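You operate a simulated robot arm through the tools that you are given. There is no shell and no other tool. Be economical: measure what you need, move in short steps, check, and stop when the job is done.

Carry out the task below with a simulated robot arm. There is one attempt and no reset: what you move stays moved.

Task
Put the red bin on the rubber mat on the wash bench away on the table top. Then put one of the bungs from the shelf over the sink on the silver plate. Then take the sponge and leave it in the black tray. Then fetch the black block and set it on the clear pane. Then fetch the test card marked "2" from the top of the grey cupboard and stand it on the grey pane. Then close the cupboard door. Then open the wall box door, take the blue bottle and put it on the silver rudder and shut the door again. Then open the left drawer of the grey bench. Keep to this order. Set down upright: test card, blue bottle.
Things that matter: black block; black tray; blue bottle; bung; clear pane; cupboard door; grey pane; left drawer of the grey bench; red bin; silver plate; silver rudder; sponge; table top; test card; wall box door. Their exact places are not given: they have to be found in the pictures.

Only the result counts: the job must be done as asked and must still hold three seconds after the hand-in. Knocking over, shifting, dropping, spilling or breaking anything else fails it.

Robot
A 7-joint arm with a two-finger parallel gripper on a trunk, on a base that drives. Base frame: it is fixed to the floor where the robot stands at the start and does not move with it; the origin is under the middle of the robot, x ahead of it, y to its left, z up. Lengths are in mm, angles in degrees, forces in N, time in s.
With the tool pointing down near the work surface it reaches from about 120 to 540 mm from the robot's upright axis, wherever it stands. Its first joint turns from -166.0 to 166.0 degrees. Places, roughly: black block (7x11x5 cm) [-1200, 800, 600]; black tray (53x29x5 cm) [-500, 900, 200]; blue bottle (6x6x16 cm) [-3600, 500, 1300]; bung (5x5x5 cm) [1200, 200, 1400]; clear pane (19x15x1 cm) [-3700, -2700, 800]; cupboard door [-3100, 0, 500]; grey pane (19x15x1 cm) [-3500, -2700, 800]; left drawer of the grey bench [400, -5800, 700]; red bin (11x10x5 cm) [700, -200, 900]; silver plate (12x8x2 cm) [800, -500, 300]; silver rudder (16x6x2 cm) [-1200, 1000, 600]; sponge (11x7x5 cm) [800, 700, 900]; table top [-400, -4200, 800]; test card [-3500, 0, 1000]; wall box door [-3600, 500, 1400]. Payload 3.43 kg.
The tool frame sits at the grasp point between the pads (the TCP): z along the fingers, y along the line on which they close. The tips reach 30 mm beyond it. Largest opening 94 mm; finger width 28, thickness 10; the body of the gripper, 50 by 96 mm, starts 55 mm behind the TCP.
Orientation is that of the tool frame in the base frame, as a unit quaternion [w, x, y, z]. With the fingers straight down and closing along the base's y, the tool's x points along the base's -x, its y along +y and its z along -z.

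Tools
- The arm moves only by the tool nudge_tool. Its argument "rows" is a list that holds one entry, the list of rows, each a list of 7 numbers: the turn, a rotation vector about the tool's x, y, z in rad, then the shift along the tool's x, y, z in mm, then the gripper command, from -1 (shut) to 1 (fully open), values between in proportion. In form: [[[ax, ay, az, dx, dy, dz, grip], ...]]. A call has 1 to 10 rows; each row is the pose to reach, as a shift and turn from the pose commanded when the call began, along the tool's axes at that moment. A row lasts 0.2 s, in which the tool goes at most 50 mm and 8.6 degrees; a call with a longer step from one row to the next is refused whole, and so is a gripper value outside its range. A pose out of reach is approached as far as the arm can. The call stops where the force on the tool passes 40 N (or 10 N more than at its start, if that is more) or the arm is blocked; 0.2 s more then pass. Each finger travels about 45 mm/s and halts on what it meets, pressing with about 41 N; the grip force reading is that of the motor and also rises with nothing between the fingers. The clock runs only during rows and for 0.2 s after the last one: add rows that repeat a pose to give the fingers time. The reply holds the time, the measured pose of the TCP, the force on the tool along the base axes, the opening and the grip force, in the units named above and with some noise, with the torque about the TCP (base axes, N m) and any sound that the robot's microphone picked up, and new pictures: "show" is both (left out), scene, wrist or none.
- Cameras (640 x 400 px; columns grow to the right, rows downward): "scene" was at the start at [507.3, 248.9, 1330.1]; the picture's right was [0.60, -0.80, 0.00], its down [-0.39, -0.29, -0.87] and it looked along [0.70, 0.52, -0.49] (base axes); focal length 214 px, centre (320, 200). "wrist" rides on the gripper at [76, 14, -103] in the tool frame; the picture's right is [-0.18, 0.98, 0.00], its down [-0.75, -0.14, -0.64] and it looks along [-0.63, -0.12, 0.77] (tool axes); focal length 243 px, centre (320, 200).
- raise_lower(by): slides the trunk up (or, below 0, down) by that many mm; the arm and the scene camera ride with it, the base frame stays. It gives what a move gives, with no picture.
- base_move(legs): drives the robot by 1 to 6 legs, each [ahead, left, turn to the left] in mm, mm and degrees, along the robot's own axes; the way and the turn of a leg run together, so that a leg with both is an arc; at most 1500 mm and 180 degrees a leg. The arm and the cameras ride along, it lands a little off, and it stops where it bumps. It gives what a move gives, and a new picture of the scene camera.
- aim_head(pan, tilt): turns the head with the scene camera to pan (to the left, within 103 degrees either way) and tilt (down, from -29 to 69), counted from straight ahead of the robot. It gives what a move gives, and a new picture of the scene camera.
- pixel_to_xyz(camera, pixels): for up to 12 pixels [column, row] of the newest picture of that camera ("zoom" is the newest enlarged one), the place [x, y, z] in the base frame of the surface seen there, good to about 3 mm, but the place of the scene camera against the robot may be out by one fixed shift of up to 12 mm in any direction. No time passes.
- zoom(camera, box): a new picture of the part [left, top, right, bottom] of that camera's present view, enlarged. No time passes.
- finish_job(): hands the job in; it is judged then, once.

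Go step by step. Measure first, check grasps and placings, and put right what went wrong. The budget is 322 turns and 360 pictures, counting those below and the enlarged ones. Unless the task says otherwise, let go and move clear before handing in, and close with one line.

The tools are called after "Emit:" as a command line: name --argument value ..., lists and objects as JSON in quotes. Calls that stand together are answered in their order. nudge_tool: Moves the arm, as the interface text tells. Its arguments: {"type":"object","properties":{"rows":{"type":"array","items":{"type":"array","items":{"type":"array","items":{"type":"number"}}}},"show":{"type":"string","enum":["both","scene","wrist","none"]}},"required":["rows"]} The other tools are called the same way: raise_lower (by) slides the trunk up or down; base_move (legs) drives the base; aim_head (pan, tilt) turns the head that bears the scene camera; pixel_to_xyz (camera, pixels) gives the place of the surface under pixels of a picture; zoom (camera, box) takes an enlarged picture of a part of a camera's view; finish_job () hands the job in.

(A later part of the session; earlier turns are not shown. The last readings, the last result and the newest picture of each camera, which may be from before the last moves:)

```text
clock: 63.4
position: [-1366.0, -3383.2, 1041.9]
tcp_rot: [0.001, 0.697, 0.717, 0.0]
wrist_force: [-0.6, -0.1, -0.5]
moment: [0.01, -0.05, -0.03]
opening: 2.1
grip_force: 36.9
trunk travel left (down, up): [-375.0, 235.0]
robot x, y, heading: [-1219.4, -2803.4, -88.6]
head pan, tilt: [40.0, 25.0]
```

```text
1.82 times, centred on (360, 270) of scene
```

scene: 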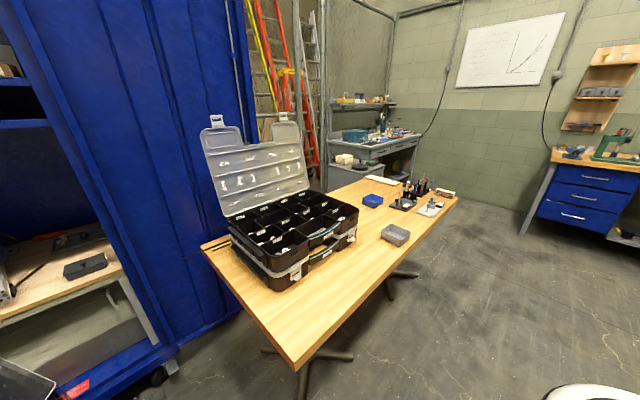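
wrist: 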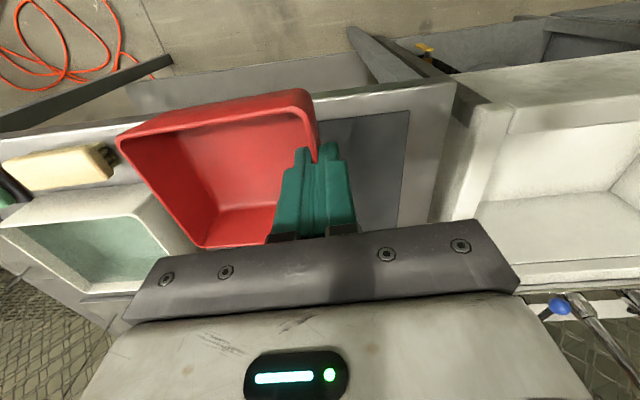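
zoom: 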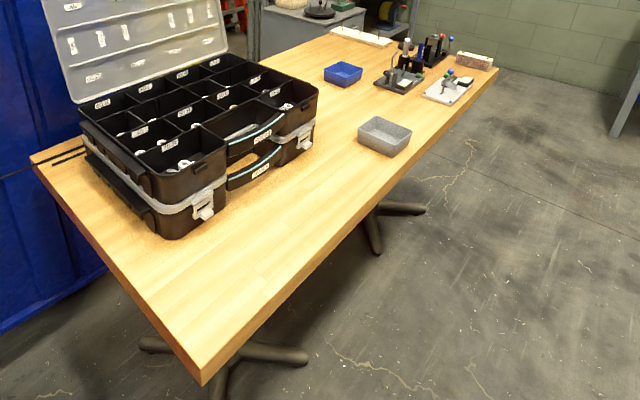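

Free area at x -740 to -530, y -4180 to -4400. I'll drive ahead 1270 and turn left to face the table with the tool over that area.

Emit:
base_move --legs '[[1270, 0, 0], [0, 0, 88.6]]'

Emit:
aim_head --pan -60 --tilt 55

```text
clock: 73.6
position: [-601.0, -4275.6, 1043.0]
tcp_rot: [0.0, 0.004, 1.0, 0.0]
wrist_force: [0.3, 0.6, -0.8]
moment: [0.02, 0.03, -0.04]
opening: 1.7
grip_force: 37.1
trunk travel left (down, up): [-375.0, 235.0]
robot x, y, heading: [-1173.5, -4108.5, -0.8]
head pan, tilt: [40.0, 25.0]
```

scene: 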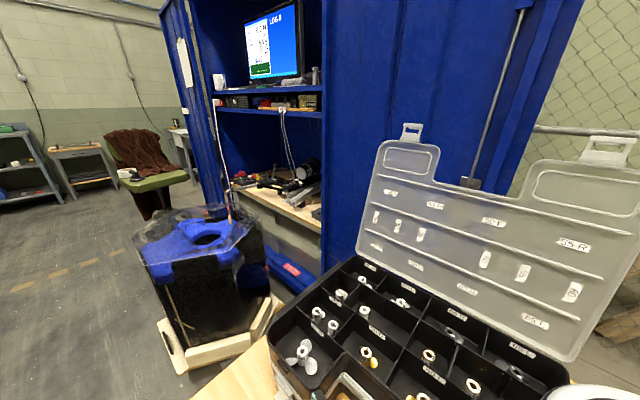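

```text
clock: 75.4
position: [-600.1, -4275.6, 1041.7]
tcp_rot: [0.001, 0.005, 1.0, 0.0]
wrist_force: [-0.1, -0.1, -0.6]
moment: [0.03, 0.02, -0.02]
opening: 1.9
grip_force: 36.4
trunk travel left (down, up): [-375.0, 235.0]
robot x, y, heading: [-1175.0, -4109.3, -0.7]
head pan, tilt: [-60.0, 55.0]
```

scene: 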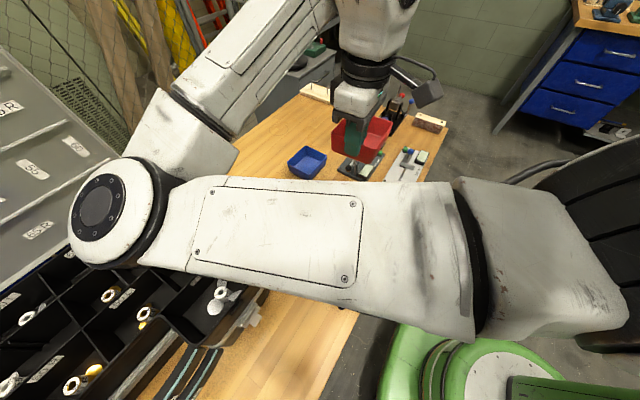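

The tool is over the free area. I'll go down partway with a small shift back and check the wrist view.

Emit:
nudge_tool --rows '[[[0, 0, 0, 10, 10, 40, -1], [0, 0, 0, 20, 20, 80, -1], [0, 0, 0, 30, 20, 120, -1], [0, 0, 0, 30, 20, 150, -1], [0, 0, 0, 30, 20, 150, -1]]]' --show "both"

```text
clock: 76.6
position: [-630.5, -4256.9, 890.7]
tcp_rot: [0.0, 0.004, 1.0, 0.0]
wrist_force: [-0.2, 0.6, -0.6]
moment: [0.03, -0.04, 0.02]
opening: 1.9
grip_force: 36.9
trunk travel left (down, up): [-375.0, 235.0]
robot x, y, heading: [-1173.9, -4109.6, -0.6]
head pan, tilt: [-60.0, 55.0]
```

scene: 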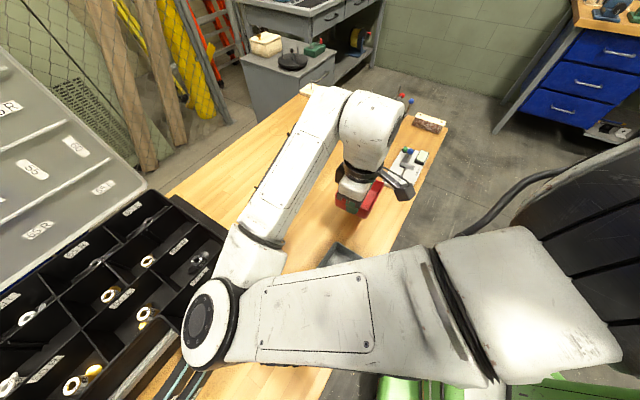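
wrist: 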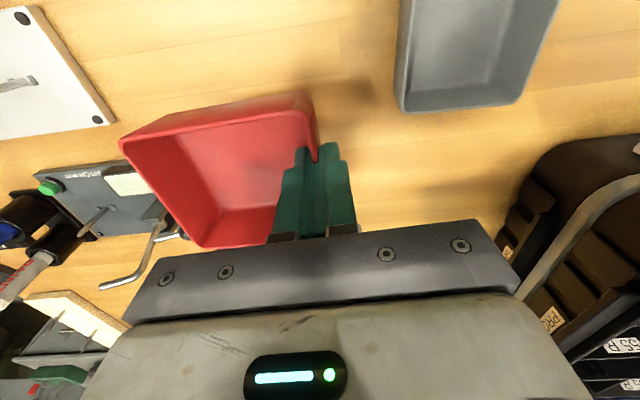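

The bin hangs between the tool holder (150,200) and the grey box (405,100). I'll measure the clearances.

Emit:
pixel_to_xyz --camera "wrist" --pixels '[[160, 195], [140, 175], [165, 235], [110, 285], [400, 105], [110, 120], [515, 100], [340, 180], [126, 150]]'

```text
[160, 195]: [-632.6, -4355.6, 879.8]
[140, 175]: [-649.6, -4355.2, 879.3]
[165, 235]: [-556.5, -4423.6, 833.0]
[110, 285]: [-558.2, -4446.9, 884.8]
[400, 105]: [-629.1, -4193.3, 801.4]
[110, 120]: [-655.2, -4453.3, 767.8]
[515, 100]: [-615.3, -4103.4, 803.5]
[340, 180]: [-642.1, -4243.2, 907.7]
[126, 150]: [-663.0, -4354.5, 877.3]
```

There are about 60 mm to both sides. I'll lower to just touch, and open only a little.

Emit:
nudge_tool --rows '[[[0, 0, 0, 0, 0, 30, -1], [0, 0, 0, 0, 0, 55, -1], [0, 0, 0, 0, 0, 70, -1], [0, 0, 0, 0, 0, 77, -1], [0, 0, 0, 0, 0, 80, -1], [0, 0, 0, 0, 0, 80, -1]]]' --show "wrist"

```text
clock: 78.0
position: [-629.6, -4255.5, 812.7]
tcp_rot: [0.0, 0.005, 1.0, 0.0]
wrist_force: [-0.7, 2.7, 6.0]
moment: [-0.56, -0.05, -0.01]
opening: 2.1
grip_force: 36.8
trunk travel left (down, up): [-375.0, 235.0]
robot x, y, heading: [-1176.1, -4110.9, -0.9]
head pan, tilt: [-60.0, 55.0]
```

wrist: 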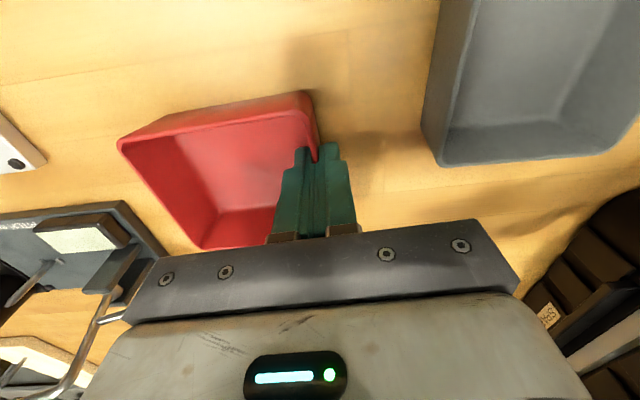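

It touches with 6 N upward. I'll release slightly and rise straight up.

Emit:
nudge_tool --rows '[[[0, 0, 0, 0, 0, 0, -0.6], [0, 0, 0, 0, 0, 0, -0.6], [0, 0, 0, 0, 0, 0, -0.6], [0, 0, 0, 0, 0, -20, -0.6], [0, 0, 0, 0, 0, -50, -0.6], [0, 0, 0, 0, 0, -90, -0.6], [0, 0, 0, 0, 0, -140, -0.6], [0, 0, 0, 0, 0, -180, -0.6], [0, 0, 0, 0, 0, -220, -0.6]]]' --show "both"

```text
clock: 80.0
position: [-629.1, -4259.9, 1034.7]
tcp_rot: [0.001, 0.004, 1.0, 0.0]
wrist_force: [0.0, 0.4, 0.5]
moment: [-0.01, -0.02, 0.01]
opening: 18.7
grip_force: 0.0
trunk travel left (down, up): [-375.0, 235.0]
robot x, y, heading: [-1173.3, -4109.6, -0.7]
head pan, tilt: [-60.0, 55.0]
```

scene: 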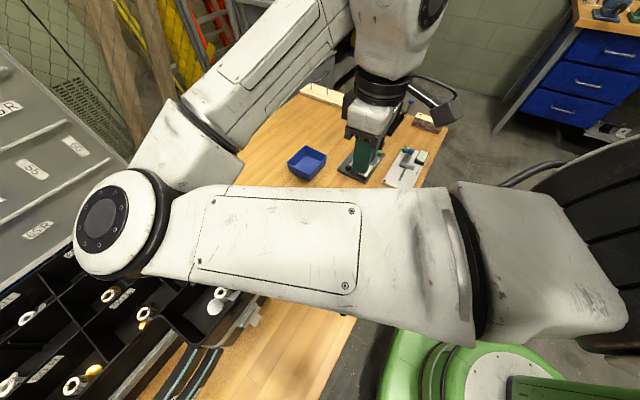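
wrist: 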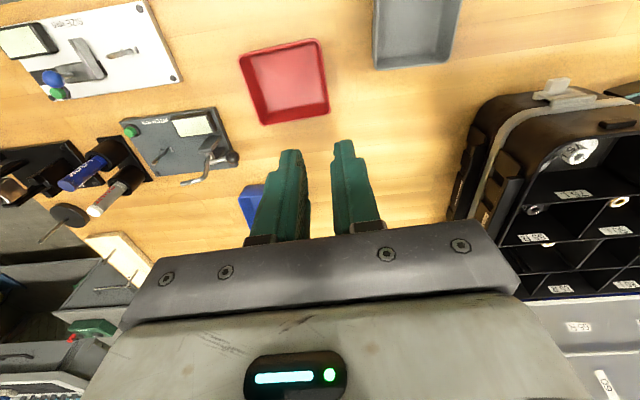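

The red bin stands on the table. Now I'll back off, turn left to face +y and drive back toward the sink.

Emit:
base_move --legs '[[-300, 0, 0], [0, 0, 90.7], [1500, 0, 0], [1500, 0, 0], [600, 0, 0], [0, 0, -90]]'

Emit:
aim_head --pan 0 --tilt 15

```text
clock: 106.8
position: [-1200.4, -573.1, 1034.1]
tcp_rot: [0.0, -0.071, 0.997, 0.001]
wrist_force: [0.0, -0.1, 0.4]
moment: [0.0, 0.02, 0.02]
opening: 18.8
grip_force: 0.0
trunk travel left (down, up): [-375.0, 235.0]
robot x, y, heading: [-1766.8, -507.7, 8.0]
head pan, tilt: [-60.0, 55.0]
```

scene: 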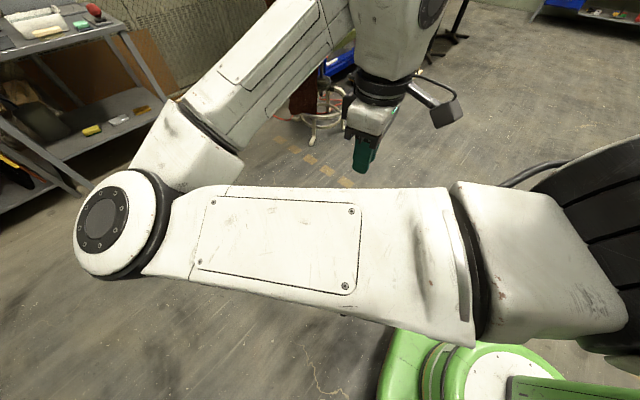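

```text
clock: 108.1
position: [-1201.8, -573.1, 1034.1]
tcp_rot: [0.0, -0.072, 0.997, 0.0]
wrist_force: [0.0, 0.3, 0.1]
moment: [0.02, -0.01, -0.01]
opening: 18.9
grip_force: 0.1
trunk travel left (down, up): [-375.0, 235.0]
robot x, y, heading: [-1765.3, -507.1, 8.1]
head pan, tilt: [0.0, 15.0]
```

scene: 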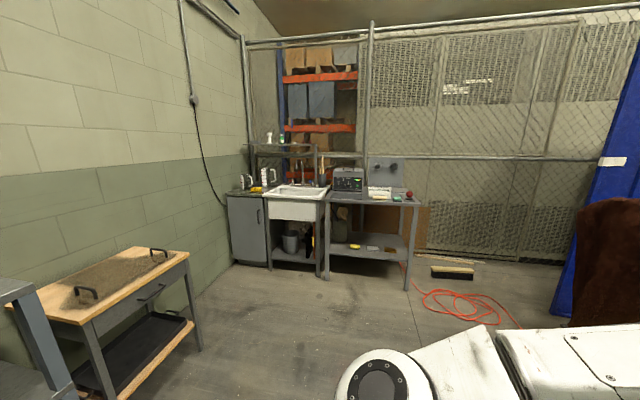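

The bench and sink are ahead, and the black tray shows on the table's lower shelf (130,350). I'll straighten the heading and drive close to the sink.

Emit:
base_move --legs '[[0, 0, -8], [1400, 0, 0], [450, 550, 0]]'

Emit:
raise_lower --by 200

Emit:
aim_head --pan 5 --tilt 25

```text
clock: 119.2
position: [627.4, -152.5, 1034.3]
tcp_rot: [0.0, 0.018, 1.0, 0.0]
wrist_force: [-0.1, 0.0, 1.1]
moment: [0.01, -0.01, -0.03]
opening: 18.8
grip_force: 0.0
trunk travel left (down, up): [-375.0, 235.0]
robot x, y, heading: [82.7, 16.3, -2.4]
head pan, tilt: [0.0, 15.0]
```

scene: 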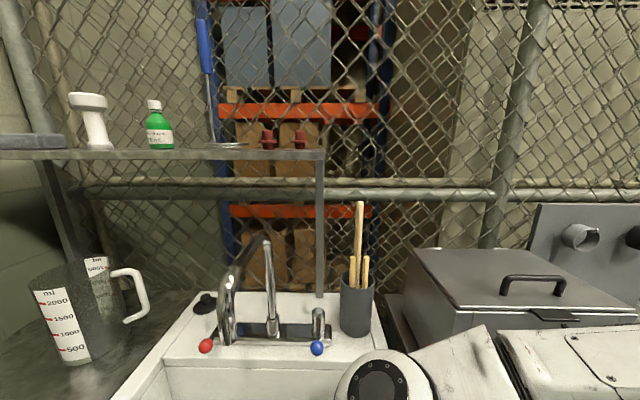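

```text
clock: 121.3
position: [628.2, -152.1, 1233.2]
tcp_rot: [-0.001, 0.018, 1.0, 0.0]
wrist_force: [-0.1, -0.2, -0.4]
moment: [-0.02, -0.02, 0.03]
opening: 18.8
grip_force: 0.2
trunk travel left (down, up): [-575.0, 35.0]
robot x, y, heading: [86.8, 12.8, -2.0]
head pan, tilt: [0.0, 15.0]
```

```text
clock: 122.1
position: [627.6, -153.0, 1234.4]
tcp_rot: [0.0, 0.018, 1.0, -0.001]
wrist_force: [-0.3, 0.2, 0.6]
moment: [0.01, 0.0, 0.04]
opening: 18.7
grip_force: 0.1
trunk travel left (down, up): [-575.0, 35.0]
robot x, y, heading: [83.5, 14.3, -2.3]
head pan, tilt: [5.0, 25.0]
```

scene: 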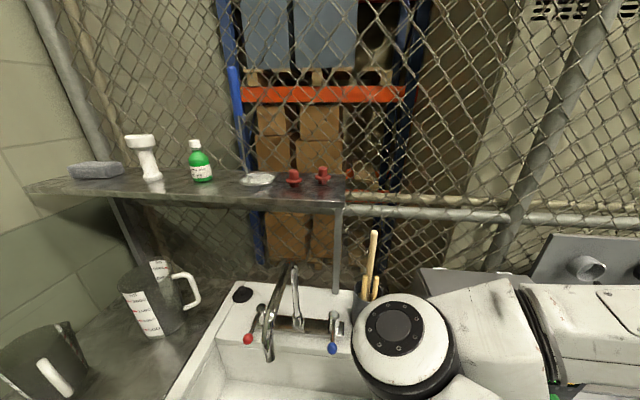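

The bungs stand at (294,178) and (322,176) on the shelf. I'll zoom in and measure.

Emit:
zoom --camera "scene" --box '[220, 140, 360, 230]'

Emit:
pixel_to_xyz --camera "scene" --pixels '[[294, 171], [294, 181], [322, 168], [322, 180], [257, 178], [340, 205], [345, 180], [310, 195], [250, 200], [284, 200]]'

```text
4.44 times, centred on (290, 185) of scene
```

zoom: 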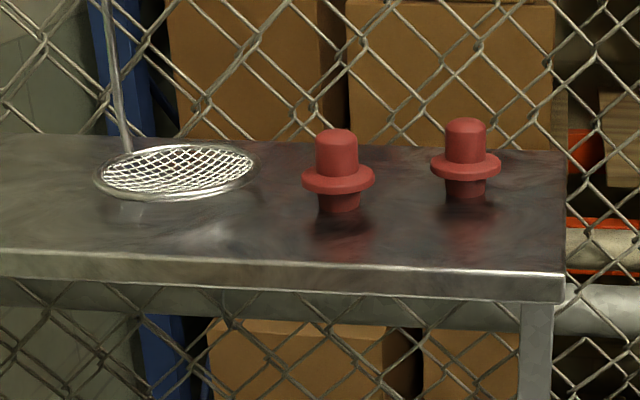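

```text
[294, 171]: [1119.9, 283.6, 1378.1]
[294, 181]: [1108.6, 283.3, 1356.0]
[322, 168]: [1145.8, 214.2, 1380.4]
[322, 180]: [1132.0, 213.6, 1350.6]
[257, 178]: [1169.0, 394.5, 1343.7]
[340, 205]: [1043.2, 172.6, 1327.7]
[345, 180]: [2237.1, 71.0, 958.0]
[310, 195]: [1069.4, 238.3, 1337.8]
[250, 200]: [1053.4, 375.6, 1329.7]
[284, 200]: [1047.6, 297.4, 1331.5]
```

Bung A is near (1125,283) and B near (1150,214), on a shelf at z≈1340 with its front edge at x≈1045. I'll raise the trunk, drive in front of bung A and look again.

Emit:
raise_lower --by 35

Emit:
base_move --legs '[[0, 290, 2.2], [190, 0, 0]]'

```text
clock: 122.9
position: [627.7, -152.5, 1269.0]
tcp_rot: [0.0, 0.019, 1.0, 0.0]
wrist_force: [0.3, -0.4, 0.1]
moment: [0.0, 0.0, -0.02]
opening: 18.8
grip_force: 0.0
trunk travel left (down, up): [-610.0, 0.0]
robot x, y, heading: [84.9, 17.5, -2.0]
head pan, tilt: [5.0, 25.0]
```

```text
clock: 126.0
position: [832.9, 163.2, 1269.4]
tcp_rot: [0.0, 0.0, 1.0, 0.0]
wrist_force: [-0.3, -0.4, 0.6]
moment: [0.01, 0.0, 0.01]
opening: 19.1
grip_force: 0.1
trunk travel left (down, up): [-610.0, 0.0]
robot x, y, heading: [284.9, 307.1, 0.0]
head pan, tilt: [5.0, 25.0]
```

scene: 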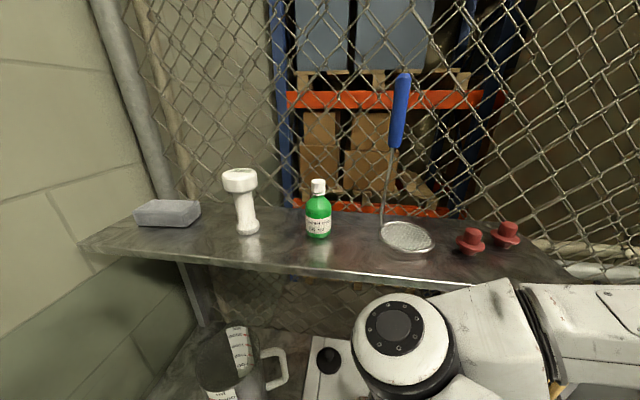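

Heading is 0 and the tool is at (833,163,1269). I'll pitch it forward 50° while moving up and left in free space in front of the shelf.

Emit:
nudge_tool --rows '[[[0, -0.12, 0, 0, 10, -20, 0.3], [0, -0.25, 0, 0, 20, -40, 0.3], [0, -0.38, 0, 0, 30, -60, 0.3], [0, -0.5, 0, 0, 40, -80, 0.3], [0, -0.62, 0, 0, 50, -100, 0.3], [0, -0.75, 0, 0, 60, -120, 0.3], [0, -0.873, 0, 0, 70, -140, 0.3], [0, -0.873, 0, 0, 70, -140, 0.3]]]' --show "both"

```text
clock: 127.8
position: [807.5, 129.5, 1395.6]
tcp_rot: [0.422, 0.001, 0.907, 0.0]
wrist_force: [-2.0, -0.2, 0.2]
moment: [0.0, -0.01, -0.01]
opening: 61.2
grip_force: 0.1
out of reach, approached as far as the arm can: row 4, 5, 6, 7, 8
trunk travel left (down, up): [-610.0, 0.0]
robot x, y, heading: [282.4, 308.1, -0.1]
head pan, tilt: [5.0, 25.0]
```

scene: 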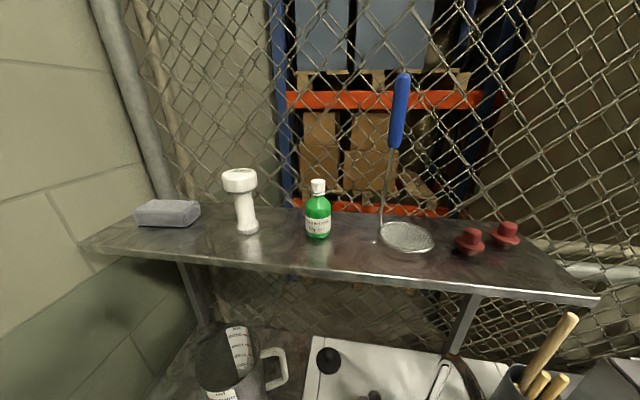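
wrist: 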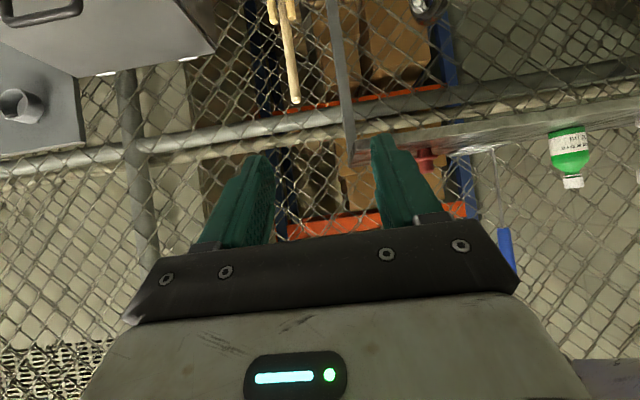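

The pitch is right; bung A shows at (430,160) in the wrist view. I'll move forward and left toward it, keeping the height.

Emit:
nudge_tool --rows '[[[0, 0, 0, -20, 20, 22, 0.3], [0, 0, 0, -40, 40, 44, 0.3], [0, 0, 0, -60, 60, 66, 0.3], [0, 0, 0, -80, 80, 88, 0.3], [0, 0, 0, -96, 100, 106, 0.3], [0, 0, 0, -96, 100, 106, 0.3]]]' --show "both"

```text
clock: 129.2
position: [951.3, 215.0, 1410.8]
tcp_rot: [0.439, 0.032, 0.898, 0.01]
wrist_force: [0.1, 0.2, 0.6]
moment: [0.03, -0.01, -0.03]
opening: 61.0
grip_force: 0.0
out of reach, approached as far as the arm can: row 1, 2, 3
trunk travel left (down, up): [-610.0, 0.0]
robot x, y, heading: [288.2, 309.7, -0.0]
head pan, tilt: [5.0, 25.0]
```

scene: 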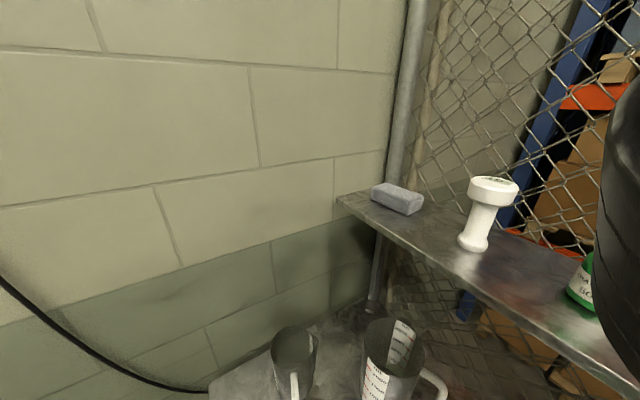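
wrist: 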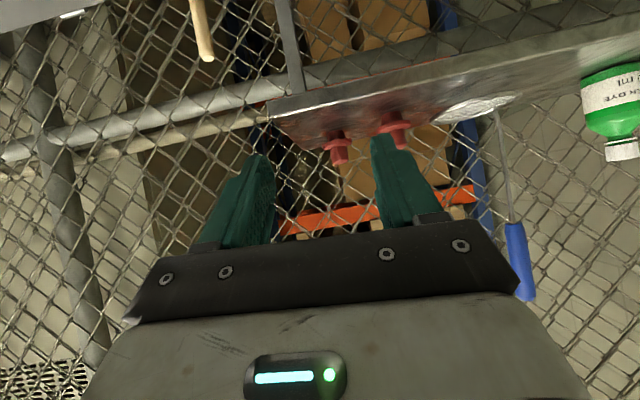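

The arm's elbow pushed the head aside, so I'll park the head at pan 90. The bungs are at (337,148) and (395,125) in the wrist view and I'll measure them.

Emit:
pixel_to_xyz --camera "wrist" --pixels '[[396, 147], [395, 133], [393, 119], [391, 112], [340, 160], [338, 147], [335, 133], [390, 100], [330, 100], [400, 90]]'

Emit:
zoom --camera "wrist" --box '[280, 60, 480, 200]'

Emit:
aim_head --pan 75 --tilt 20

```text
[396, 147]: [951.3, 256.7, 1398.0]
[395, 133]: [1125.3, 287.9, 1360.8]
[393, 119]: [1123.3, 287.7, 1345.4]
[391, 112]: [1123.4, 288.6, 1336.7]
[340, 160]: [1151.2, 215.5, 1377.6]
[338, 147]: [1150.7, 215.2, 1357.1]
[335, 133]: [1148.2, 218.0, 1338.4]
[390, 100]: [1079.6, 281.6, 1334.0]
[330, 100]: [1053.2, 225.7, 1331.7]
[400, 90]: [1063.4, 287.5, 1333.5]
```

```text
2.86 times, centred on (380, 130) of wrist
```

zoom: 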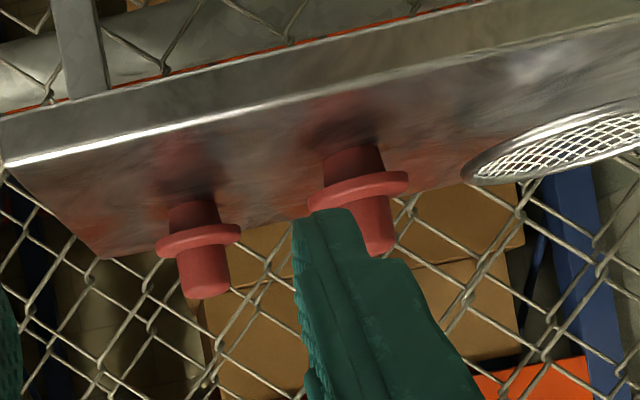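

```text
clock: 130.7
position: [951.4, 213.3, 1410.0]
tcp_rot: [0.438, 0.031, 0.899, 0.006]
wrist_force: [-0.2, -0.2, -1.2]
moment: [-0.02, -0.01, -0.02]
opening: 61.4
grip_force: 0.1
trunk travel left (down, up): [-610.0, 0.0]
robot x, y, heading: [283.7, 309.3, -0.2]
head pan, tilt: [75.0, 20.0]
```

scene: 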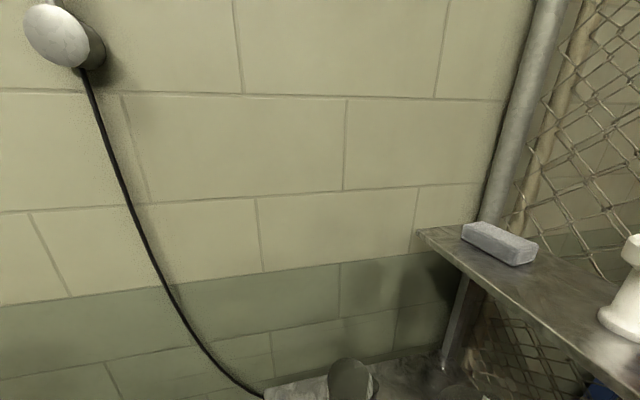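

Bung B's axis is about (1164,216), flange at z≈1357, knob top ≈1384. I'll go to a standoff in front of it with the roll corrected.

Emit:
nudge_tool --rows '[[[0, 0, 0, -18, 2, 30, 0.0], [0, 0.01, -0.02, -36, 4, 60, 0.0], [-0.015, 0.034, -0.06, -54, 6, 90, 0.0], [-0.015, 0.034, -0.06, -72, 8, 120, 0.0], [-0.015, 0.034, -0.06, -72, 8, 120, 0.0]]]' --show "wrist"

```text
clock: 131.2
position: [999.3, 214.8, 1439.2]
tcp_rot: [0.483, 0.051, 0.873, 0.054]
wrist_force: [-1.0, 0.0, -0.2]
moment: [-0.02, 0.04, -0.02]
opening: 47.3
grip_force: 0.1
trunk travel left (down, up): [-610.0, 0.0]
robot x, y, heading: [284.4, 308.5, -0.2]
head pan, tilt: [75.0, 20.0]
stopped in row 2: the arm was blocked; the commanded pose is now the measured one
```

wrist: 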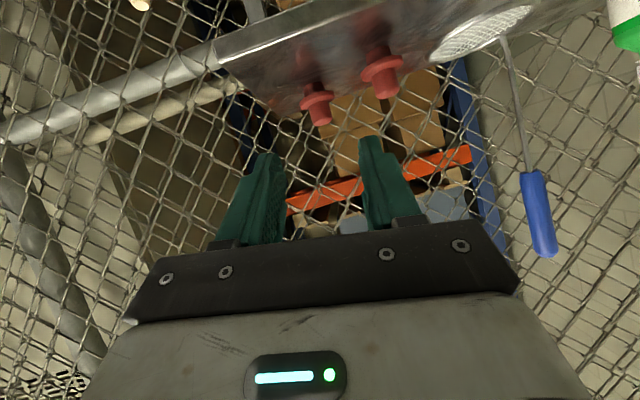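

The arm was blocked at (999,215,1439). I'll look at the arm with the head.

Emit:
aim_head --pan 40 --tilt 50

Emit:
aim_head --pan -60 --tilt 10

```text
clock: 132.2
position: [998.4, 213.3, 1436.3]
tcp_rot: [0.482, 0.052, 0.873, 0.051]
wrist_force: [0.1, -0.1, 0.1]
moment: [-0.02, 0.06, 0.0]
opening: 47.2
grip_force: 0.1
trunk travel left (down, up): [-610.0, 0.0]
robot x, y, heading: [283.8, 310.9, 0.0]
head pan, tilt: [40.0, 50.0]
```

scene: 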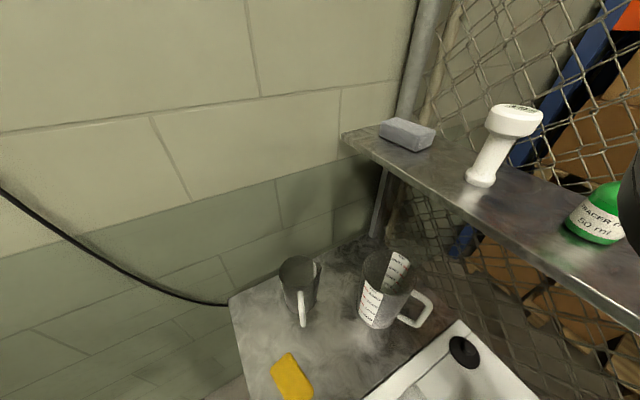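

```text
clock: 134.0
position: [999.1, 212.6, 1437.6]
tcp_rot: [0.483, 0.053, 0.873, 0.052]
wrist_force: [-0.2, -0.4, 0.5]
moment: [0.01, -0.02, -0.01]
opening: 46.8
grip_force: 0.1
trunk travel left (down, up): [-610.0, 0.0]
robot x, y, heading: [290.1, 311.7, -0.0]
head pan, tilt: [-60.0, 10.0]
```

scene: 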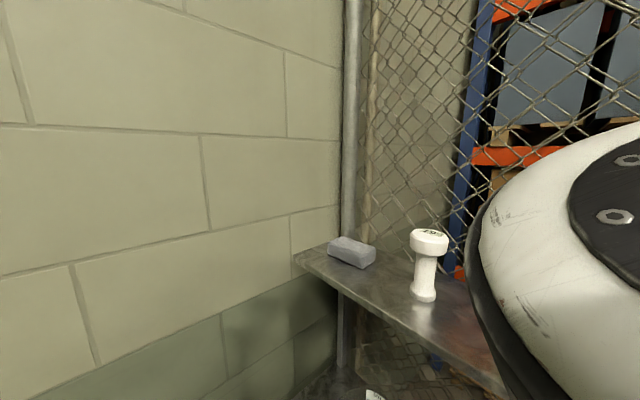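

The elbow is right beside the camera, so the head blocks it. I'll back off and shift the robot left, so the arm works on its right side, away from the head.

Emit:
base_move --legs '[[-150, 0, 0], [0, 230, 0]]'

Emit:
nudge_tool --rows '[[[0, 0, 0, 0, -40, 0, 0], [0, 0, 0, 0, -80, 0, 0], [0, 0, 0, 0, -120, 0, 0], [0, 0, 0, 0, -160, 0, 0], [0, 0, 0, 0, -200, 0, 0], [0, 0, 0, 0, -230, 0, 0], [0, 0, 0, 0, -230, 0, 0]]]' --show "both"

```text
clock: 136.6
position: [853.2, 436.4, 1436.9]
tcp_rot: [0.483, 0.056, 0.873, 0.051]
wrist_force: [-0.1, 0.4, 0.2]
moment: [0.04, 0.03, 0.0]
opening: 47.1
grip_force: 0.1
trunk travel left (down, up): [-610.0, 0.0]
robot x, y, heading: [142.9, 538.4, -0.3]
head pan, tilt: [-60.0, 10.0]
```

scene: 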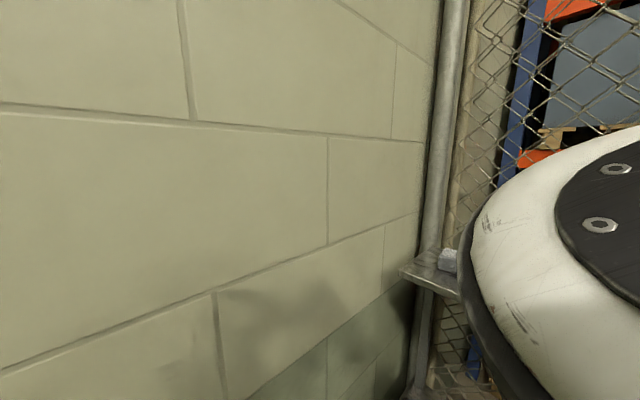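

```text
clock: 138.2
position: [841.1, 207.5, 1403.7]
tcp_rot: [0.483, 0.056, 0.872, 0.05]
wrist_force: [0.4, 0.5, 0.3]
moment: [-0.01, 0.01, 0.05]
opening: 47.0
grip_force: 0.0
trunk travel left (down, up): [-610.0, 0.0]
robot x, y, heading: [141.9, 538.5, -0.2]
head pan, tilt: [-60.0, 10.0]
```

scene: 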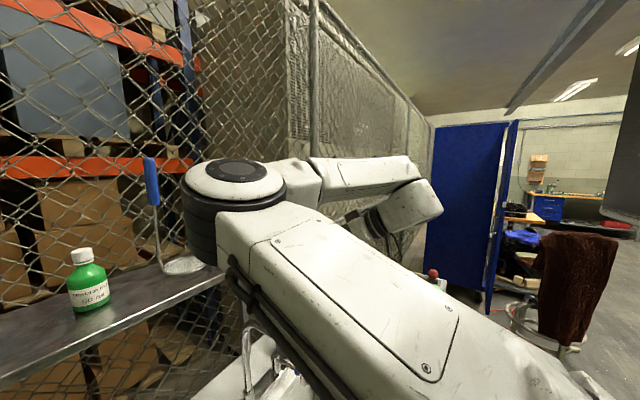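
wrist: 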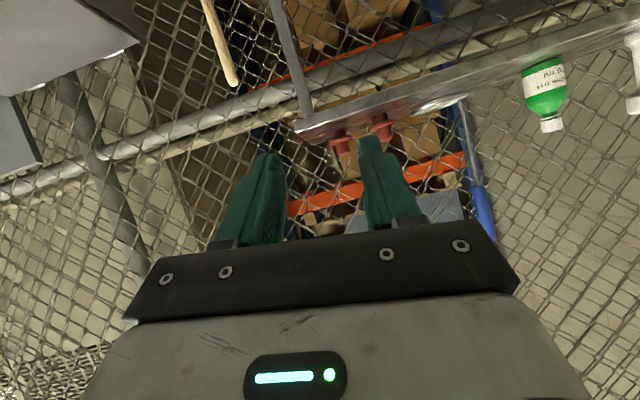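

The arm is now clear of the head, with the elbow at (235,180). I'll measure the elbow relative to the shelf.

Emit:
pixel_to_xyz --camera "scene" --pixels '[[240, 172], [190, 240], [205, 262], [300, 170], [370, 175], [420, 205], [350, 260], [180, 265], [215, 275]]'

```text
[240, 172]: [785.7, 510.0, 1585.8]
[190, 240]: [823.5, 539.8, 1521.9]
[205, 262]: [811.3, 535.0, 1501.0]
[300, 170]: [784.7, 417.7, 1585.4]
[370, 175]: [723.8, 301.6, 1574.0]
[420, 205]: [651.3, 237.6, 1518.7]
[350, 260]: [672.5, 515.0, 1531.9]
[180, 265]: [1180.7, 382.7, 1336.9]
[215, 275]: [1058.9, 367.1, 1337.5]
```

The elbow is at (790,515,~1520), well clear. I'll extend forward about 110 and correct the orientation.

Emit:
nudge_tool --rows '[[[0.01, 0.035, -0.036, -13, 3, 24, 0], [0.02, 0.07, -0.072, -26, 6, 48, 0], [0.03, 0.105, -0.108, -40, 9, 72, 0], [0.043, 0.139, -0.144, -53, 12.7, 95, 0], [0.043, 0.139, -0.144, -53, 12.7, 95, 0]]]' --show "both"

```text
clock: 139.4
position: [953.0, 215.2, 1398.3]
tcp_rot: [0.422, 0.0, 0.907, 0.0]
wrist_force: [0.4, 0.8, 0.8]
moment: [0.02, 0.0, 0.01]
opening: 47.0
grip_force: 0.1
trunk travel left (down, up): [-610.0, 0.0]
robot x, y, heading: [135.4, 538.0, -0.2]
head pan, tilt: [-60.0, 10.0]
```

scene: 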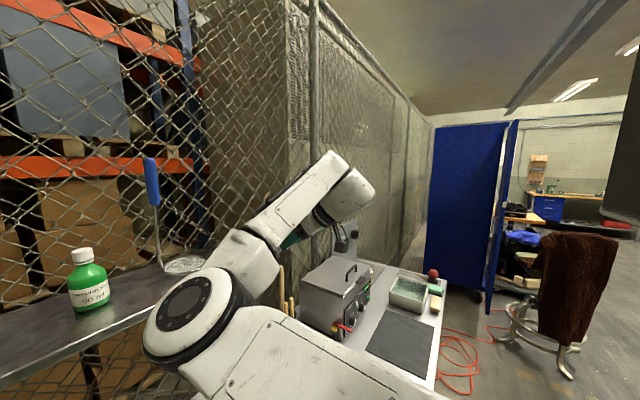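
wrist: 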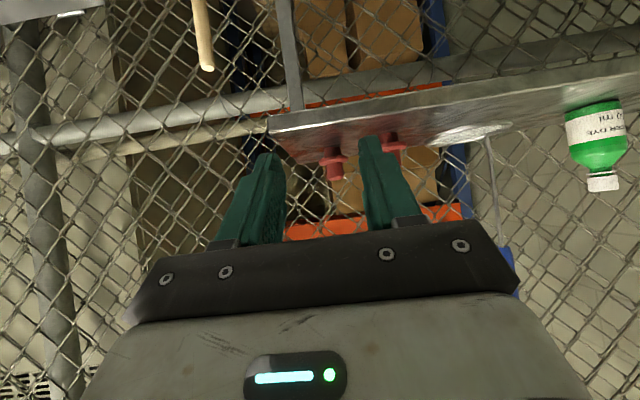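

The orientation is exact at (953,215,1398). I'll check the elbow, then extend a further 97.

Emit:
pixel_to_xyz --camera "scene" --pixels '[[190, 305], [150, 330], [240, 245], [300, 195], [345, 190], [200, 262]]'

Emit:
nudge_tool --rows '[[[0, 0, 0, -16, 0, 19, 0], [0, 0, 0, -32, 0, 38, 0], [0, 0, 0, -48, 0, 57, 0], [0, 0, 0, -62.4, 0, 74.3, 0], [0, 0, 0, -62.4, 0, 74.3, 0]]]' --show "both"

```text
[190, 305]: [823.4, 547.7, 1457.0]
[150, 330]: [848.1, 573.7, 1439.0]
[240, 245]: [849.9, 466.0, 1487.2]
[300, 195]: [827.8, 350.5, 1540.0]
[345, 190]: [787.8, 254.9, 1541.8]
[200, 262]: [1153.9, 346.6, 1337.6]
```

```text
clock: 140.6
position: [1049.6, 215.6, 1400.7]
tcp_rot: [0.421, -0.001, 0.907, 0.002]
wrist_force: [0.0, 0.2, -0.7]
moment: [0.0, -0.03, 0.03]
opening: 47.1
grip_force: 0.1
trunk travel left (down, up): [-610.0, 0.0]
robot x, y, heading: [139.2, 539.5, -0.5]
head pan, tilt: [-60.0, 10.0]
```

scene: 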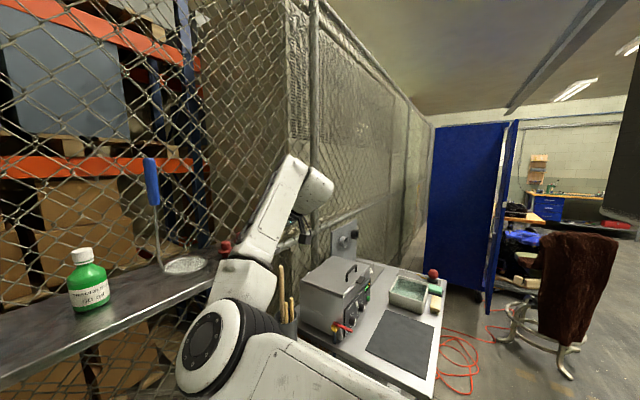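
wrist: 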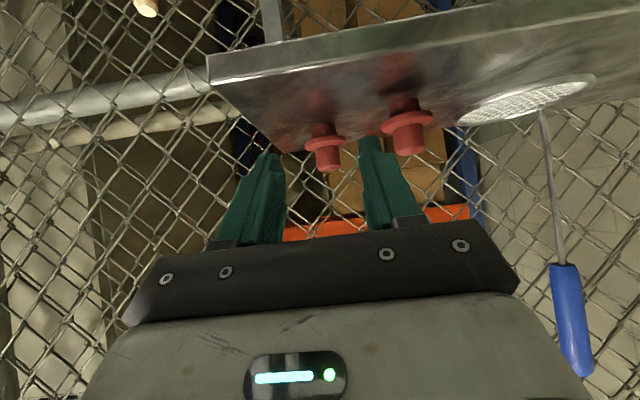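

The bungs are at (325,150) and (406,130). I'll measure them again, and the forearm's height over the shelf.

Emit:
zoom --camera "wrist" --box '[280, 60, 460, 190]'

Emit:
pixel_to_xyz --camera "wrist" --pixels '[[328, 168], [326, 155], [325, 145], [323, 138], [320, 127], [412, 152], [406, 132], [400, 118], [307, 147], [346, 143]]'

Emit:
pixel_to_xyz --camera "scene" --pixels '[[245, 290], [240, 265], [270, 220], [290, 170], [315, 190], [230, 330], [210, 300]]'

```text
3.08 times, centred on (370, 125) of wrist
```

zoom: 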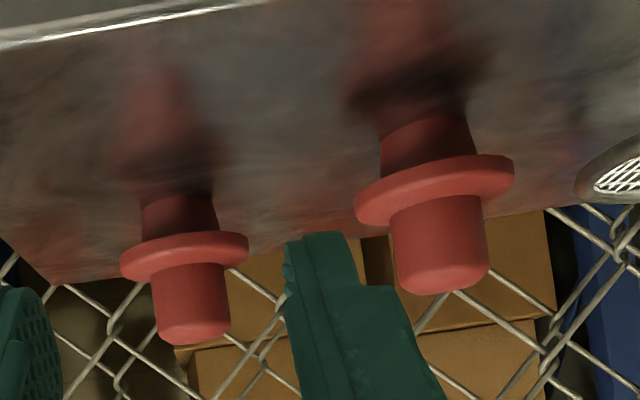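

```text
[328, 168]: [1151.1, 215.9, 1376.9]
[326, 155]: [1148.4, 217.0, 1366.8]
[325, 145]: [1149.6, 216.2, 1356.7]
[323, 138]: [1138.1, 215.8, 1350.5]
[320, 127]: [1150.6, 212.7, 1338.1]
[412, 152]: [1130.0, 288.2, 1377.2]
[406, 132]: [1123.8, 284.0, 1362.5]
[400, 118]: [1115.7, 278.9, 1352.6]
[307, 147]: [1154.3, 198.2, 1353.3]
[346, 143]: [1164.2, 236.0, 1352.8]
```

```text
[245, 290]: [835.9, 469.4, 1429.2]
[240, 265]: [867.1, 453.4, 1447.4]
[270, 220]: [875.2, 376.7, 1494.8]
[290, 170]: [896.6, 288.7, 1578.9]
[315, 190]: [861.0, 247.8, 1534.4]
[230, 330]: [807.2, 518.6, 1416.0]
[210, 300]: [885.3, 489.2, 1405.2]
```

Bung B's axis is (1161,216.5), its knob from z 1357 to 1380, radius about 12. I'll advance with the fingers straddling the knob.

Emit:
nudge_tool --rows '[[[0, 0, 0, -12, 0.3, 17, 0], [0, 0, 0, -24, 0.6, 34, 0], [0, 0, 0, -34, 0.8, 50, 0], [0, 0, 0, -44, 1, 66, 0], [0, 0, 0, -54.3, 1, 81.8, 0], [0, 0, 0, -54.3, 1, 81.8, 0]]]' --show "both"

```text
clock: 142.0
position: [1146.8, 216.1, 1389.1]
tcp_rot: [0.422, -0.001, 0.906, 0.001]
wrist_force: [0.4, -1.2, 0.4]
moment: [0.01, -0.03, 0.01]
opening: 46.7
grip_force: 0.1
trunk travel left (down, up): [-610.0, 0.0]
robot x, y, heading: [142.2, 538.3, -0.5]
head pan, tilt: [-60.0, 10.0]
```

scene: 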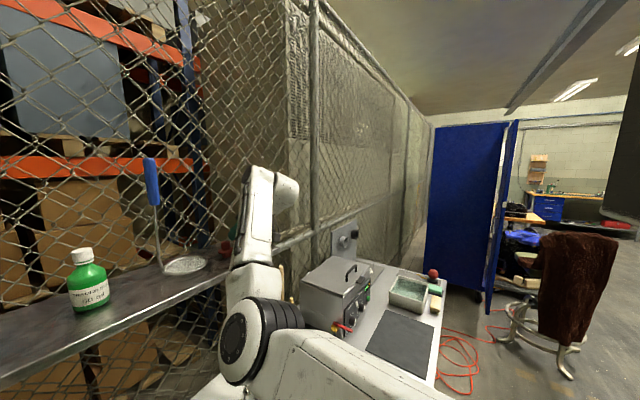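
wrist: 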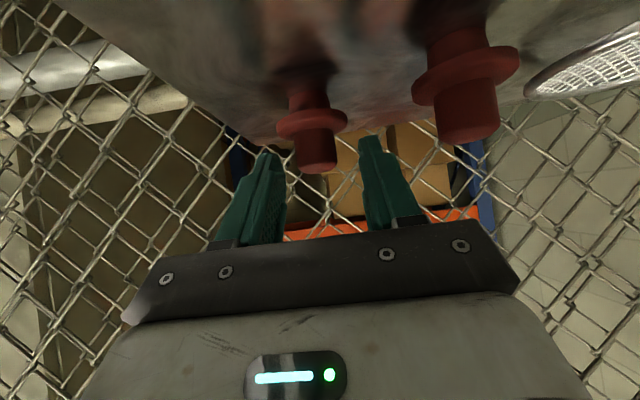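

I'll measure the bung again to see whether it stands between the fingertips.

Emit:
pixel_to_xyz --camera "wrist" --pixels '[[318, 165], [314, 150], [310, 130], [306, 120], [268, 160], [370, 145], [275, 125], [345, 115]]'

Emit:
zoom --camera "wrist" --box '[220, 70, 420, 230]'

```text
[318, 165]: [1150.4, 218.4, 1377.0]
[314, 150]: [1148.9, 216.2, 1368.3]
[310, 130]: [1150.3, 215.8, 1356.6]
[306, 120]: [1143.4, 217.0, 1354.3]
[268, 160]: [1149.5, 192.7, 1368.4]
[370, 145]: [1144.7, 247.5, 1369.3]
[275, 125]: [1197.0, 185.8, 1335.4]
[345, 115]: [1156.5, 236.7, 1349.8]
```

```text
2.50 times, centred on (320, 150) of wrist
```

zoom: 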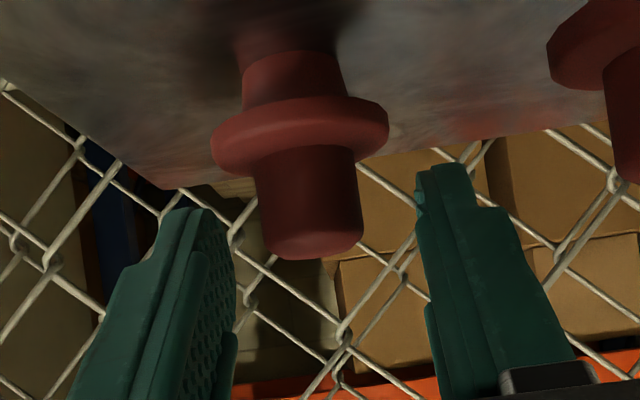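

The fingertips are level with the knob's front face, so I'll advance 9 mm and lower 5, then close.

Emit:
nudge_tool --rows '[[[0, 0, 0, -2, 0.4, 5, 0], [0, 0, 0, -2, 0.4, 10.1, 0], [0, 0, 0, -2, 0.4, 10.1, -1], [0, 0, 0, -2, 0.4, 10.1, -1], [0, 0, 0, -2, 0.4, 10.1, -1], [0, 0, 0, -2, 0.4, 10.1, -1], [0, 0, 0, -2, 0.4, 10.1, -1]]]' --show "wrist"

```text
clock: 143.6
position: [1156.6, 217.0, 1384.5]
tcp_rot: [0.422, -0.001, 0.907, 0.001]
wrist_force: [1.1, -0.5, 4.3]
moment: [-0.03, -0.08, 0.02]
opening: 21.0
grip_force: 41.2
trunk travel left (down, up): [-610.0, 0.0]
robot x, y, heading: [141.8, 542.3, -0.6]
head pan, tilt: [-60.0, 10.0]
```

wrist: 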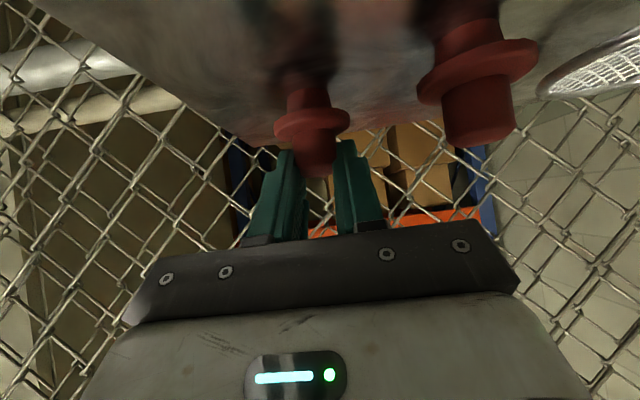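

The knob is gripped (21 mm, 41 N). I'll lift straight up and pull back off the shelf.

Emit:
nudge_tool --rows '[[[0, 0, 0, -15, 0, -13, -1], [0, 0, 0, -34, 0, -29, -1], [0, 0, 0, -34, 0, -29, -1], [0, 0, 0, -10, 0, -58, -1], [0, 0, 0, 15, 0, -88, -1], [0, 0, 0, 40, 0, -117, -1], [0, 0, 0, 65, 0, -147, -1], [0, 0, 0, 90, 0, -177, -1], [0, 0, 0, 95, 0, -183, -1]]]' --show "both"

```text
clock: 145.6
position: [1042.5, 215.5, 1429.3]
tcp_rot: [0.422, 0.0, 0.907, 0.0]
wrist_force: [-0.5, 0.4, -0.2]
moment: [-0.01, -0.04, -0.03]
opening: 21.2
grip_force: 40.2
out of reach, approached as far as the arm can: row 7, 8, 9
trunk travel left (down, up): [-610.0, 0.0]
robot x, y, heading: [140.5, 537.5, -0.2]
head pan, tilt: [-60.0, 10.0]
```

scene: 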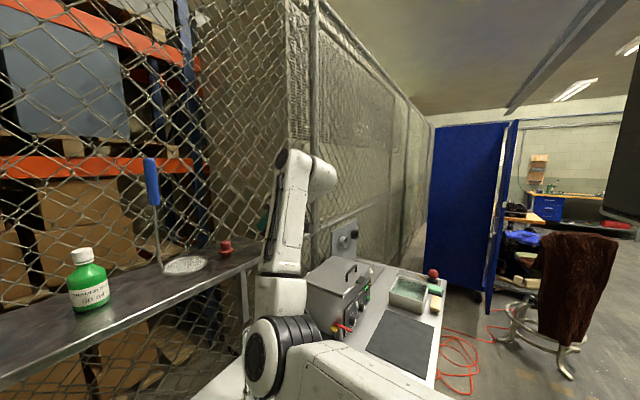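
wrist: 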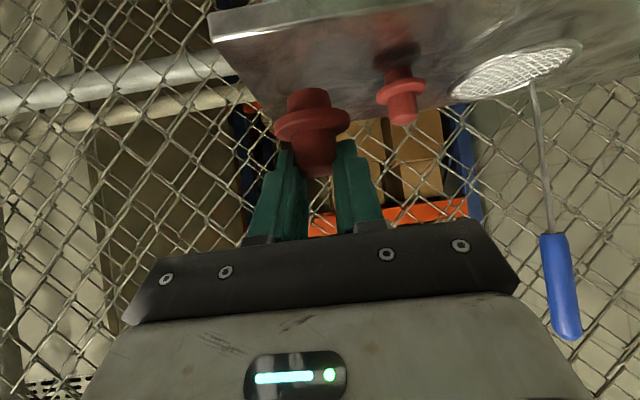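

The bung is held and clear of the shelf. I'll back off, go right, and back off further to see the lower bench shelf.

Emit:
base_move --legs '[[-230, 0, 0], [0, -900, 0], [-300, 0, 0]]'

Emit:
aim_head --pan -5 --tilt 45

```text
clock: 147.0
position: [905.3, 219.9, 1429.4]
tcp_rot: [0.421, -0.002, 0.907, 0.001]
wrist_force: [0.0, 0.3, 0.1]
moment: [0.01, -0.02, 0.01]
opening: 21.5
grip_force: 41.4
trunk travel left (down, up): [-610.0, 0.0]
robot x, y, heading: [-2.3, 538.3, 0.2]
head pan, tilt: [-60.0, 10.0]
stopped in leg 1: the robot was blocked; the commanded pose is now the measured one
```

scene: 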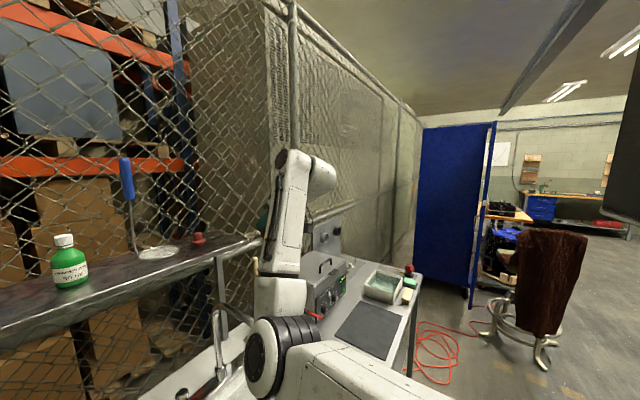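

```text
clock: 148.2
position: [904.5, 220.9, 1429.5]
tcp_rot: [0.421, -0.002, 0.907, 0.002]
wrist_force: [-0.3, -0.3, -0.1]
moment: [-0.01, 0.0, -0.01]
opening: 21.5
grip_force: 41.1
trunk travel left (down, up): [-610.0, 0.0]
robot x, y, heading: [-0.6, 536.4, -0.1]
head pan, tilt: [-5.0, 45.0]
```

scene: 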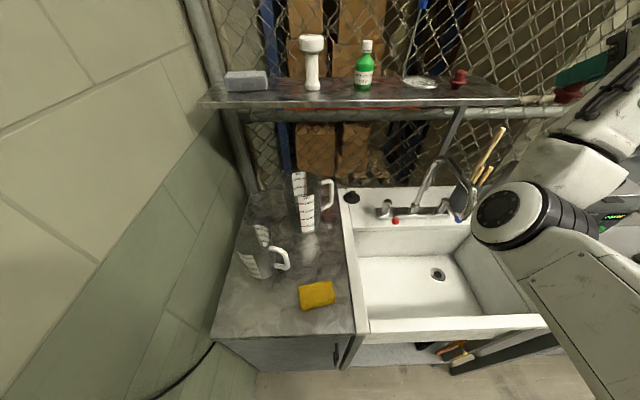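

The base touched the small table behind at x≈-2. I'll go forward a little, then right, then back.

Emit:
base_move --legs '[[40, 0, 0], [0, -900, 0], [-350, 0, 0]]'

Emit:
aim_head --pan -5 --tilt 40

```text
clock: 155.4
position: [561.6, -696.3, 1430.2]
tcp_rot: [0.422, 0.011, 0.907, -0.004]
wrist_force: [0.5, 0.3, -0.4]
moment: [0.03, -0.02, -0.01]
opening: 21.8
grip_force: 41.0
trunk travel left (down, up): [-610.0, 0.0]
robot x, y, heading: [-331.3, -350.7, -2.1]
head pan, tilt: [-5.0, 45.0]
```

scene: 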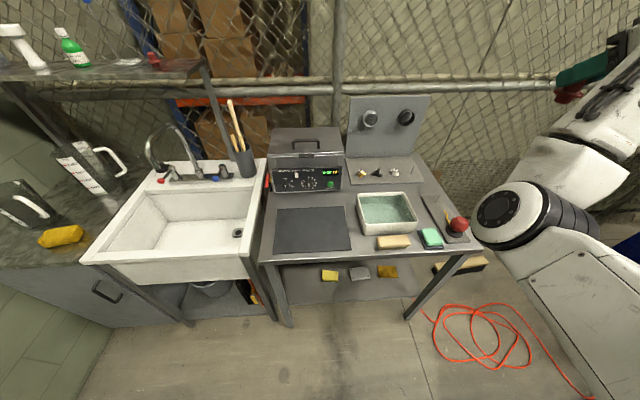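

```text
clock: 156.0
position: [561.4, -697.5, 1428.9]
tcp_rot: [0.422, 0.011, 0.906, -0.004]
wrist_force: [-0.9, -0.5, -0.1]
moment: [0.0, -0.01, -0.02]
opening: 21.6
grip_force: 40.7
trunk travel left (down, up): [-610.0, 0.0]
robot x, y, heading: [-329.1, -349.7, -2.0]
head pan, tilt: [-5.0, 40.0]
```

scene: 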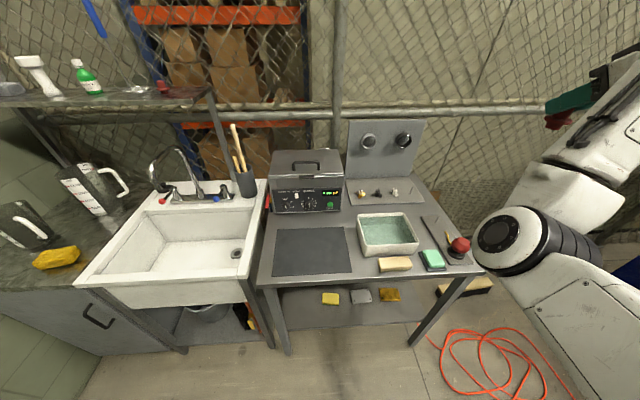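

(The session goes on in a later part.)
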